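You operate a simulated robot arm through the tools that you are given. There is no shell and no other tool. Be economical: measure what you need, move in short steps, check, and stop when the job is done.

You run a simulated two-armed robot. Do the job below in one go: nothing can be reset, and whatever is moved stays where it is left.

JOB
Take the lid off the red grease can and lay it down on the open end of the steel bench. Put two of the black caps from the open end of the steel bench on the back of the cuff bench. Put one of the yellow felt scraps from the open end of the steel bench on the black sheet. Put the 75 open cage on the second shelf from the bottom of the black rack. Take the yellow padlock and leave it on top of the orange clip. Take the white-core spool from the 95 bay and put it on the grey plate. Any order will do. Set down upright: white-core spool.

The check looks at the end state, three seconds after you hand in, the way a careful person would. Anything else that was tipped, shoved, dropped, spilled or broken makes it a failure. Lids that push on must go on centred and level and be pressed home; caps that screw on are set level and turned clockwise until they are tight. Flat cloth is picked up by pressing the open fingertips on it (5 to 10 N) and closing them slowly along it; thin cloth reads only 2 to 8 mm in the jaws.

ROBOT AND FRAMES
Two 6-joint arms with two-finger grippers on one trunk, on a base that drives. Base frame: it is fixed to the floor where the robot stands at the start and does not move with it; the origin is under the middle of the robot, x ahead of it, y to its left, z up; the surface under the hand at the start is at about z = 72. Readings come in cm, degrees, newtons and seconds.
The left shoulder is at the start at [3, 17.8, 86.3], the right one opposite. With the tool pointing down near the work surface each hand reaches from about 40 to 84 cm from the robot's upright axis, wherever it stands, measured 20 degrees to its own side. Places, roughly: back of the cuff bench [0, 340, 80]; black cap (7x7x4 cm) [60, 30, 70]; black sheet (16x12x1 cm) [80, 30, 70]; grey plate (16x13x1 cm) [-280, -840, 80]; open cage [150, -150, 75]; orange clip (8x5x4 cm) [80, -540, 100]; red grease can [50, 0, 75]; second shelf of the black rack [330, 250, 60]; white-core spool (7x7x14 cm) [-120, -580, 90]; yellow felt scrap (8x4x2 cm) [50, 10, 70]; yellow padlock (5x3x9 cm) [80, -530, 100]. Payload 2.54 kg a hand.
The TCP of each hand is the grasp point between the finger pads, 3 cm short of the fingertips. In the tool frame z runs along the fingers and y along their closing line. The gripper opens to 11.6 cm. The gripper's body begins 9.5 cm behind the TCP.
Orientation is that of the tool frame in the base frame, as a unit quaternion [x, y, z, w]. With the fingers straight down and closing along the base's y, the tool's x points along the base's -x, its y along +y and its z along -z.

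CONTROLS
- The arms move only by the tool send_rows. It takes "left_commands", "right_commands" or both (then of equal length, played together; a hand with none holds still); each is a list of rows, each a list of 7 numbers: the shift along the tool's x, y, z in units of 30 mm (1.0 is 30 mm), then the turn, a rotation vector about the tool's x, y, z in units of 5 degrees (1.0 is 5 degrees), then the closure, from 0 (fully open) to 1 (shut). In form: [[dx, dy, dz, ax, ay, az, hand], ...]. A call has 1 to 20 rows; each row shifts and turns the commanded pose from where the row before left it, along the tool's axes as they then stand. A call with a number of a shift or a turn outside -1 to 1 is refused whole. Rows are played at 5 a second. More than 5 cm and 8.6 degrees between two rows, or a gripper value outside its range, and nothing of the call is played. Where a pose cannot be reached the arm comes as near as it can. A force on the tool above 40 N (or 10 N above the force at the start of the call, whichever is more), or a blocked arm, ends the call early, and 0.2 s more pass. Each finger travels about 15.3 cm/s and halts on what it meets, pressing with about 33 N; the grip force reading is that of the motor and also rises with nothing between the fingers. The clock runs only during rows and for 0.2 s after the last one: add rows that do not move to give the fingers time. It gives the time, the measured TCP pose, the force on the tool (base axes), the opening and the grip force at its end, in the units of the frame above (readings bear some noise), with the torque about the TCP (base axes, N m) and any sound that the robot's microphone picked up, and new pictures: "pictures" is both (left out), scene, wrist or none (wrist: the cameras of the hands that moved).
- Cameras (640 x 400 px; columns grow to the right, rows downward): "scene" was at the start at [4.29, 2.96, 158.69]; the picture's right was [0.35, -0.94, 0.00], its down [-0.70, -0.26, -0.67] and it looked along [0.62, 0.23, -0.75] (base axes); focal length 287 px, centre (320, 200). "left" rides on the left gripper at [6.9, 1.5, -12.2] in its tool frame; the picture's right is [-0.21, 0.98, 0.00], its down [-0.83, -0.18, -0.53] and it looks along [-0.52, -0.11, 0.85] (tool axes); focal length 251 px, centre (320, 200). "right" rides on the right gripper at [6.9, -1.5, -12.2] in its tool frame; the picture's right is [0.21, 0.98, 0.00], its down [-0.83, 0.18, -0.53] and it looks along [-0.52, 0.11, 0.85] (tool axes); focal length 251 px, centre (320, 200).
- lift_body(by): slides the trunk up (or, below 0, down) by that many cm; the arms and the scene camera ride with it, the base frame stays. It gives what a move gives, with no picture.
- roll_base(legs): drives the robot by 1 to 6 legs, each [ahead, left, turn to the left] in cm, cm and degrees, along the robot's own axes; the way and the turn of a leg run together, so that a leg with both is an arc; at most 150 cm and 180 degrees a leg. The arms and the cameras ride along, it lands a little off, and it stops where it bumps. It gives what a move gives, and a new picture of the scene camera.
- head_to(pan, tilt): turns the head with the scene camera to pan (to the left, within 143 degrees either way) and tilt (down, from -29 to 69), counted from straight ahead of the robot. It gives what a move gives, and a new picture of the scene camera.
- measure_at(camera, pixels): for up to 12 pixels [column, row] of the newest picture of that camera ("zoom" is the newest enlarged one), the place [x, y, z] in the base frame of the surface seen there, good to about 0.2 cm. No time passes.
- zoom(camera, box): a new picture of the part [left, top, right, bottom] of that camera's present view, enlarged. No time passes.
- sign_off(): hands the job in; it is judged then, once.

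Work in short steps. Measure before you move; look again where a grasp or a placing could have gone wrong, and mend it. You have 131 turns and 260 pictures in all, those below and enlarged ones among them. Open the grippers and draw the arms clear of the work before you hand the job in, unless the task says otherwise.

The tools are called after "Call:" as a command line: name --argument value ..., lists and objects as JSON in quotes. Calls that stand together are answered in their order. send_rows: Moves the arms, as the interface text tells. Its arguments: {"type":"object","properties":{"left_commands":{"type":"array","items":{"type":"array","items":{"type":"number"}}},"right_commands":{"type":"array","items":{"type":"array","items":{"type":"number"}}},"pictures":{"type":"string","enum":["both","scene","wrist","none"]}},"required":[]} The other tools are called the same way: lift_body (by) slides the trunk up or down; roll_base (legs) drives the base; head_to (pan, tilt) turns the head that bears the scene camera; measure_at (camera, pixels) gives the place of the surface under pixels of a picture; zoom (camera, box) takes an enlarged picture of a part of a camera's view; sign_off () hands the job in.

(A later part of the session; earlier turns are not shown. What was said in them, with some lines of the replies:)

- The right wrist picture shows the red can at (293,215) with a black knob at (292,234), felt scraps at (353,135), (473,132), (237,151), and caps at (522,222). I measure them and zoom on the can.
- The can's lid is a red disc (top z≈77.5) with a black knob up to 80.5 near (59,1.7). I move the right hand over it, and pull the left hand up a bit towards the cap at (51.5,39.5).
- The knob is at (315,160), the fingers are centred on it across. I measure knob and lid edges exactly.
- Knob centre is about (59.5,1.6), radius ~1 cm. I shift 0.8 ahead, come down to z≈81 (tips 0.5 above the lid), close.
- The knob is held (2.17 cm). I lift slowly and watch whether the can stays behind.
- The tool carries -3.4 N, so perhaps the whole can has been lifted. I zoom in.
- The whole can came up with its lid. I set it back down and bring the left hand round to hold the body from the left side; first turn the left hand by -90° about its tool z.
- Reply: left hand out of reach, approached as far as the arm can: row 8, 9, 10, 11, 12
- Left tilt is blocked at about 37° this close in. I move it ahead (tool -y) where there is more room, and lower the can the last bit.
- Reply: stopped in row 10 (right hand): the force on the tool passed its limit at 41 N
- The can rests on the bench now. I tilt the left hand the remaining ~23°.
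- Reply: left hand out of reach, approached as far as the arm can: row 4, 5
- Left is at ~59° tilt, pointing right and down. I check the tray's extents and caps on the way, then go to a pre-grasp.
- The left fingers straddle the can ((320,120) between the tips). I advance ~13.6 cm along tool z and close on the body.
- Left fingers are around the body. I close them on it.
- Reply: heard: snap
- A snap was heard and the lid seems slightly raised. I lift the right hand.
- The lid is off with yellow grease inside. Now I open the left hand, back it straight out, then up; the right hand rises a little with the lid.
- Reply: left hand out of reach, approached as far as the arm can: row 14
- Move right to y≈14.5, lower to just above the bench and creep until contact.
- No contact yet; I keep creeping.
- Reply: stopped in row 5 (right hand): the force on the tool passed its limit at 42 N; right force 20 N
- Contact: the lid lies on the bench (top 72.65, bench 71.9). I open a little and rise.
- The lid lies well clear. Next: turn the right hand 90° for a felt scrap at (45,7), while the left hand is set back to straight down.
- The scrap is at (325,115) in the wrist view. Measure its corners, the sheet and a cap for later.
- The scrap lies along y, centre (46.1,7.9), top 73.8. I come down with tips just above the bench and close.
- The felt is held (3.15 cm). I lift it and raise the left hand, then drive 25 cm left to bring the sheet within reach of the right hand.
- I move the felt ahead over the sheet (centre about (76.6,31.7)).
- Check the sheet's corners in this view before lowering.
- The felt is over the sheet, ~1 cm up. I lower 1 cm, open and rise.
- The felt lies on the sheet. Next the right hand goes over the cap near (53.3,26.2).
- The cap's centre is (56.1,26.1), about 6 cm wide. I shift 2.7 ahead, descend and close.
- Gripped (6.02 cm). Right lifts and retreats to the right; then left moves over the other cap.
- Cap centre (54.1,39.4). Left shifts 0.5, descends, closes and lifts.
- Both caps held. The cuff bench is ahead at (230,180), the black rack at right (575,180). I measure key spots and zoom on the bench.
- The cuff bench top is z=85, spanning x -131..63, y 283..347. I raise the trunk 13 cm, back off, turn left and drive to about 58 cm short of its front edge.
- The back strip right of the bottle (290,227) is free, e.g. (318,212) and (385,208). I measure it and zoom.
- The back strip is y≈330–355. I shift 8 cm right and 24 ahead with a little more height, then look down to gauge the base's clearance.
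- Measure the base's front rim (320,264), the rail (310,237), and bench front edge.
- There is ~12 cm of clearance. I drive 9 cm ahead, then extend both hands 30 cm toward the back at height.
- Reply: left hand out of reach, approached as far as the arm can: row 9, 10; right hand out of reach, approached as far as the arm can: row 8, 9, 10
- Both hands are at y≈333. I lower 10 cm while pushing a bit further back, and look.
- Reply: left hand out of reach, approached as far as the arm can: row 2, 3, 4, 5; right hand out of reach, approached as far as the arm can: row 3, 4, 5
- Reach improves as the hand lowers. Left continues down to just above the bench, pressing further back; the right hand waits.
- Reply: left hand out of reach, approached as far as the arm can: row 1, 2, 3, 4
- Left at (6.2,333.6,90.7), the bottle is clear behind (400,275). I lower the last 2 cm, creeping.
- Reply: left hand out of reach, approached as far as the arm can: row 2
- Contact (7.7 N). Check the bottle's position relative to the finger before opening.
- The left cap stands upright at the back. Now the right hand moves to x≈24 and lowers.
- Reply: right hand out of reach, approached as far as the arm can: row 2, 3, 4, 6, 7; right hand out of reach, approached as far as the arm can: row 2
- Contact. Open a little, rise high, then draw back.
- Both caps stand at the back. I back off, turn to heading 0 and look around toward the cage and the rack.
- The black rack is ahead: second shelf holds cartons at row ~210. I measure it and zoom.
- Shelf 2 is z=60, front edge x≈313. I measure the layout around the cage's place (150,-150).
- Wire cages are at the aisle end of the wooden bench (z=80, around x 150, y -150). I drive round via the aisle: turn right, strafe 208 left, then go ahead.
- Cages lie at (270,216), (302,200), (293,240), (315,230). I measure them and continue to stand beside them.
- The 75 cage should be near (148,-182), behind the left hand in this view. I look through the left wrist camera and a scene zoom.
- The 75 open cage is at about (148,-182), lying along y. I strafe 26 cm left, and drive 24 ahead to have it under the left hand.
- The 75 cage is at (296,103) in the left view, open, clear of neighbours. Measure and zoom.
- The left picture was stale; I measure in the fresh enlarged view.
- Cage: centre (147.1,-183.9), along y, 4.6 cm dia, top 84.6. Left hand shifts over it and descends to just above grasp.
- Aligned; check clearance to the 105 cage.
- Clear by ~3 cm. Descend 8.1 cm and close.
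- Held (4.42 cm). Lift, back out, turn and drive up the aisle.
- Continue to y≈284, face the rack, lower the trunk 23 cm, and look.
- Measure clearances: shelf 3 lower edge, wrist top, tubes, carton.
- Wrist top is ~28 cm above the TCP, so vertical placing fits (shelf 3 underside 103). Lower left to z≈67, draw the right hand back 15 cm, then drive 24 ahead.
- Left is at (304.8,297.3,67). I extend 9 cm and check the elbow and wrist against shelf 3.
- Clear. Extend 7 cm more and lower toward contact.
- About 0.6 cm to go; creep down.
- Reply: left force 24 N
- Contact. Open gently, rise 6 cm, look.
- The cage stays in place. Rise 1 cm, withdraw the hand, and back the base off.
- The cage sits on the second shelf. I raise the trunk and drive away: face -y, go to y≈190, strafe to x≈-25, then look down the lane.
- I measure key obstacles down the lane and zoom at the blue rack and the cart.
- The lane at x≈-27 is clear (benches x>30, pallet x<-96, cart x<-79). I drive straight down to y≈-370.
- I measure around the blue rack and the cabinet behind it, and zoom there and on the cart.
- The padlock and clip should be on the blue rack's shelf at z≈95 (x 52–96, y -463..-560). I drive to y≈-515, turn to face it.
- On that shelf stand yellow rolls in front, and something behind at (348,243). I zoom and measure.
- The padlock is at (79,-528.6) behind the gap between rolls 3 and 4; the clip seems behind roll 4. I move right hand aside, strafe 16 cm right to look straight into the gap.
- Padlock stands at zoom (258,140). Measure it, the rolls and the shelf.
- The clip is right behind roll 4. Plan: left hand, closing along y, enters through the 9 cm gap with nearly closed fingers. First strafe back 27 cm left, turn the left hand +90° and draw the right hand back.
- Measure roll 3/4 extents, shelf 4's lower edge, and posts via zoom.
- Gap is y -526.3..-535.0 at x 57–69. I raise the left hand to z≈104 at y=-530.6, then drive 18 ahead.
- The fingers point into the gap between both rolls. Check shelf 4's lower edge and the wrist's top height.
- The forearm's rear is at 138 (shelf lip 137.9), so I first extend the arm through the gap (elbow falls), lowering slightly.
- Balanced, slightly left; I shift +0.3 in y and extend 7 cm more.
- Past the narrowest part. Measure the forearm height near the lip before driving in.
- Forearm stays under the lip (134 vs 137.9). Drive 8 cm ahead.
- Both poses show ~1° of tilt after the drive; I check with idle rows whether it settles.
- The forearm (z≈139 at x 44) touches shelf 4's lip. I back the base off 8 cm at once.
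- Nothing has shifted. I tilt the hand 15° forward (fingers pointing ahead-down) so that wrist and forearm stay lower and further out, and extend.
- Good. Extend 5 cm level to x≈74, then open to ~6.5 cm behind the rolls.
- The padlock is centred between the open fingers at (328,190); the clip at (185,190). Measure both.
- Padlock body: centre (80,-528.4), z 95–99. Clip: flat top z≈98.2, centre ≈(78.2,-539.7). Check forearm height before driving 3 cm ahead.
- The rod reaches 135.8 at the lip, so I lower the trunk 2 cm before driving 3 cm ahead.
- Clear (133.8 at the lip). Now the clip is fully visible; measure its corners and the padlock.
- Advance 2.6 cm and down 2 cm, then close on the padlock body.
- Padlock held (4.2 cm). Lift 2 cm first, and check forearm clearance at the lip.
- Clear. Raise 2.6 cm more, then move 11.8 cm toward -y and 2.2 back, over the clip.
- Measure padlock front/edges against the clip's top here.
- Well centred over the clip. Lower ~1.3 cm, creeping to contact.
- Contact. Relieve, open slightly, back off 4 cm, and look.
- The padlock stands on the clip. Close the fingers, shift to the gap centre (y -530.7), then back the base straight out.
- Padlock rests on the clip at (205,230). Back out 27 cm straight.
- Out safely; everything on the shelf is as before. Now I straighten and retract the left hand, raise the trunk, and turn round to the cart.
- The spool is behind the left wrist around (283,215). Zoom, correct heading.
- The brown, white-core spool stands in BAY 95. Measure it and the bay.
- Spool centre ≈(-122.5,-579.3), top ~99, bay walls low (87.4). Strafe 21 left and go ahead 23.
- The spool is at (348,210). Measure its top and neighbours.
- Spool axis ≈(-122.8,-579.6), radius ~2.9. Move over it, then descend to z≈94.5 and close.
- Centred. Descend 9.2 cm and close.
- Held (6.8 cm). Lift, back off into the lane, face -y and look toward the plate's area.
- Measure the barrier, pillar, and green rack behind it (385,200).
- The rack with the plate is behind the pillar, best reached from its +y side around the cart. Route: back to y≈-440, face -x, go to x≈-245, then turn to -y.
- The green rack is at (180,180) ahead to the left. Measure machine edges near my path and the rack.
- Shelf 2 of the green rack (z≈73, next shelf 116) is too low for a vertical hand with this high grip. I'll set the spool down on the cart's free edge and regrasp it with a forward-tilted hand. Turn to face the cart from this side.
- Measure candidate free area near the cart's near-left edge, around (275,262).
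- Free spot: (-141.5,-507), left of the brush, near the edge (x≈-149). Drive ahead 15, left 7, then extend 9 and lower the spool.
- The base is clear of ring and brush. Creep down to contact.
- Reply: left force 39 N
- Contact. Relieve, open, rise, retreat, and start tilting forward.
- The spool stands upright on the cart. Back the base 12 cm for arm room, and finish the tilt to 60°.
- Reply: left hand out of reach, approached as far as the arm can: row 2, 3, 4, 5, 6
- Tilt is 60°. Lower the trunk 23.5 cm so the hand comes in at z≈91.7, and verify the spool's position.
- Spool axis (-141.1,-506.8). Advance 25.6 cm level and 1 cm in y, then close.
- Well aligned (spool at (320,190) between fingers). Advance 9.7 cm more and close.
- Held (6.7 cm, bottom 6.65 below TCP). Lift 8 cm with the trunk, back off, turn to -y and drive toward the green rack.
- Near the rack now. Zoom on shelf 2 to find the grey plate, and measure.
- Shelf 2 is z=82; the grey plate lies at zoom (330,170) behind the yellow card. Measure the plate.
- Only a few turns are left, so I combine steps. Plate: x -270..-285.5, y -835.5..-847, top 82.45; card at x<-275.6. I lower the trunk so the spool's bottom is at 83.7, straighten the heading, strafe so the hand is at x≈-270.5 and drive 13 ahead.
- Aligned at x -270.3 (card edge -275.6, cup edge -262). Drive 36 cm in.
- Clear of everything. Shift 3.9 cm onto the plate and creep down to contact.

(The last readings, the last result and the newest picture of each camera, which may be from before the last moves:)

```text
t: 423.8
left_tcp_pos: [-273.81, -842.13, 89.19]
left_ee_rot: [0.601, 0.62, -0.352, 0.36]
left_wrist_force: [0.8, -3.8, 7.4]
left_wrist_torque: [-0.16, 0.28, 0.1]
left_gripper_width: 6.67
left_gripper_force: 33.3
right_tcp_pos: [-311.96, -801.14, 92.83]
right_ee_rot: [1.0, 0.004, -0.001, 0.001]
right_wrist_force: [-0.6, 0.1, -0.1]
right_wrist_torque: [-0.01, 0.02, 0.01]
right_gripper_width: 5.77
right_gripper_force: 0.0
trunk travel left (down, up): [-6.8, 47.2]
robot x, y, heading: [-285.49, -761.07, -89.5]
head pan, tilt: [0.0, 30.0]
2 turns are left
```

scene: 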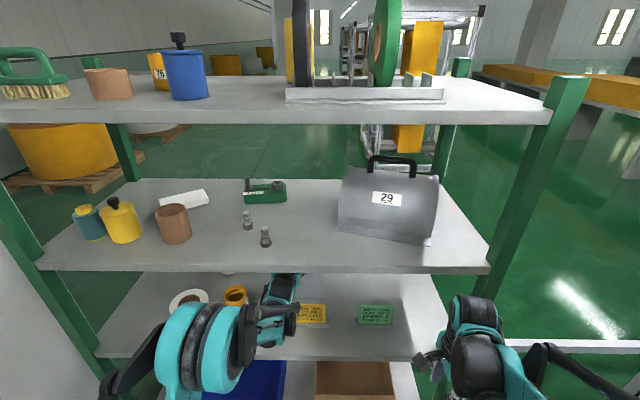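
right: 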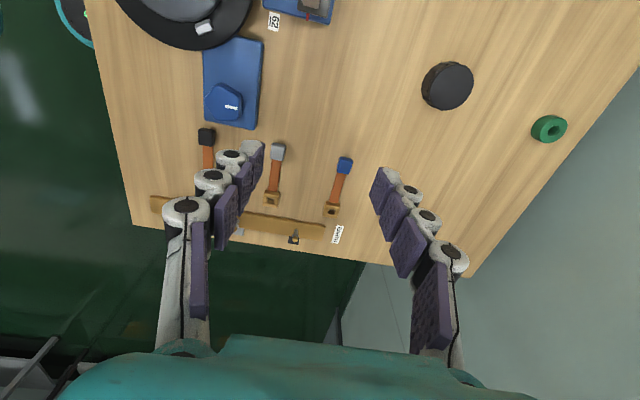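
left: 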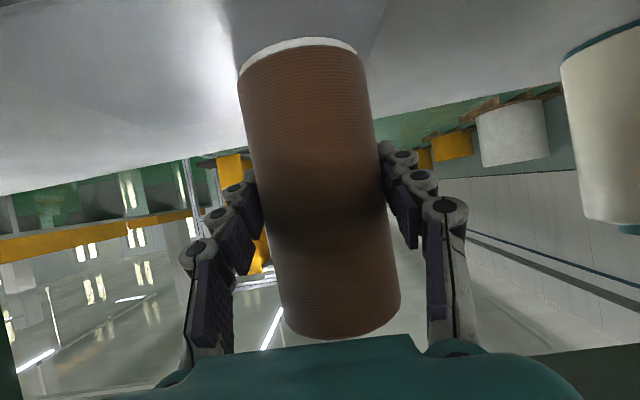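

The spool rests on the plate. I open, withdraw straight back, narrow the fingers, shift clear of the card, and back the base away.

Call:
send_rows --left_commands '[[0, 0, 0, 0, 0, 0, 0.4], [0, 0, 0, 0, 0, 0, 0.35], [0, 0, 0, 0, 0, 0, 0.25], [0, 0, 0, 0, 0, 0, 0.25], [0.2, 0, -0.36, 0, 0, 0, 0.25], [0.35, 0, -0.62, 0, 0, 0, 0.25], [0.35, 0, -0.62, 0, 0, 0, 0.25], [0.33, 0, -0.575, 0, 0, 0, 0.25], [0, 0, 0, 0, 0, 0, 0.6], [0, 0, 0, 0, 0, 0, 0.8], [0, 0.6, 0, 0, 0, 0, 0.8], [0, 0.6, 0, 0, 0, 0, 0.8], [0, 0, 0, 0, 0, 0, 0.8]]' --pictures "wrist"

Call:
roll_base --legs '[[-40, 0, 0]]'

Call:
send_rows --left_commands '[[0, 0, 0, 0, 0, 0, 0.3], [0, 0, 0, 0, 0, 0, 0], [0, 0, 0, 0, 0, 0, 0]]' --right_commands '[[0, 0, 0, 0, 0, 0, 0.2], [0, 0, 0, 0, 0, 0, 0], [0, 0, 0, 0, 0, 0, 0]]' --pictures "scene"

```text
t: 426.6
left_tcp_pos: [-270.39, -834.74, 88.95]
left_ee_rot: [0.602, 0.62, -0.352, 0.36]
left_wrist_force: [0.5, -0.2, 0.4]
left_wrist_torque: [0.0, -0.04, -0.01]
left_gripper_width: 2.32
left_gripper_force: 0.1
right_tcp_pos: [-311.96, -801.12, 92.81]
right_ee_rot: [1.0, 0.005, 0.0, 0.002]
right_wrist_force: [-0.3, 0.8, -0.1]
right_wrist_torque: [0.0, -0.02, -0.02]
right_gripper_width: 5.82
right_gripper_force: 0.1
trunk travel left (down, up): [-6.8, 47.2]
robot x, y, heading: [-285.5, -760.77, -89.4]
head pan, tilt: [0.0, 30.0]
```

left: 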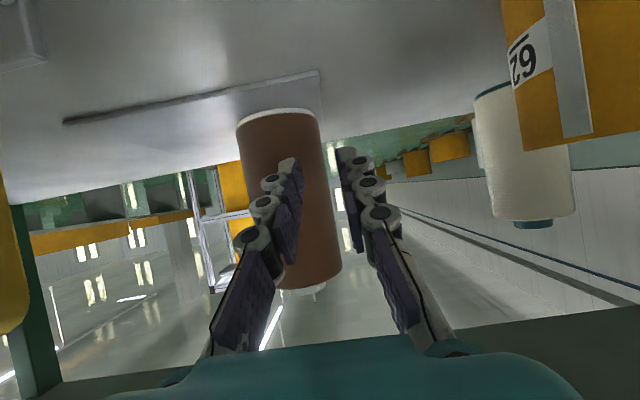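

```text
t: 429.1
left_tcp_pos: [-271.02, -794.79, 89.1]
left_ee_rot: [0.603, 0.618, -0.353, 0.36]
left_wrist_force: [1.0, -0.4, 0.1]
left_wrist_torque: [0.0, -0.02, 0.03]
left_gripper_width: 2.32
left_gripper_force: 0.1
right_tcp_pos: [-312.42, -760.97, 92.92]
right_ee_rot: [1.0, 0.002, -0.001, 0.002]
right_wrist_force: [0.5, -0.1, 0.4]
right_wrist_torque: [-0.06, 0.02, 0.02]
right_gripper_width: 5.81
right_gripper_force: 0.1
trunk travel left (down, up): [-6.8, 47.2]
robot x, y, heading: [-285.52, -721.29, -89.8]
head pan, tilt: [0.0, 30.0]
```

scene: 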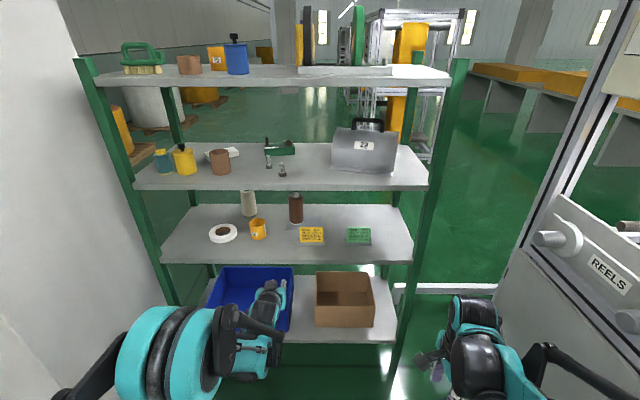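

```text
t: 429.9
left_tcp_pos: [-270.99, -794.9, 89.14]
left_ee_rot: [0.603, 0.619, -0.353, 0.359]
left_wrist_force: [-0.1, -0.7, 0.3]
left_wrist_torque: [0.03, -0.01, -0.01]
left_gripper_width: 11.6
left_gripper_force: 0.0
right_tcp_pos: [-312.44, -761.11, 92.78]
right_ee_rot: [1.0, 0.002, 0.0, 0.001]
right_wrist_force: [0.7, 0.3, -0.3]
right_wrist_torque: [0.01, -0.01, 0.02]
right_gripper_width: 11.59
right_gripper_force: 0.1
trunk travel left (down, up): [-6.8, 47.2]
robot x, y, heading: [-285.49, -720.7, -89.8]
head pan, tilt: [0.0, 30.0]
1 turns are left
```

scene: 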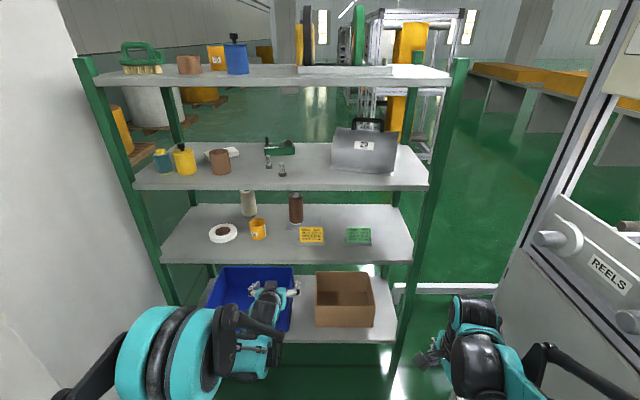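

The spool stands upright on the grey plate at (296,208). Both grippers are open and clear of the rack, so I hand in the job.

Call:
sign_off

```text
The job is handed in.
```

All six tasks are done and the job is handed in, with both grippers open and the arms drawn clear.

- **Grease can lid:** off the can and lying flat on the open end of the steel bench.
- **Black caps:** two stand on the back of the cuff bench. They are about 24 cm from its rear edge, which was as far back as the arms reached.
- **Felt scrap:** one lies on the black sheet.
- **75 open cage:** on the second shelf from the bottom of the black rack.
- **Padlock:** standing on top of the orange clip.
- **White-core spool:** upright on the grey plate. I set it down briefly on the cart to change my grip before placing it.

While I was reaching for the padlock, the left forearm touched the underside of the shelf above. I backed off, and nothing on the rack appeared to have moved.
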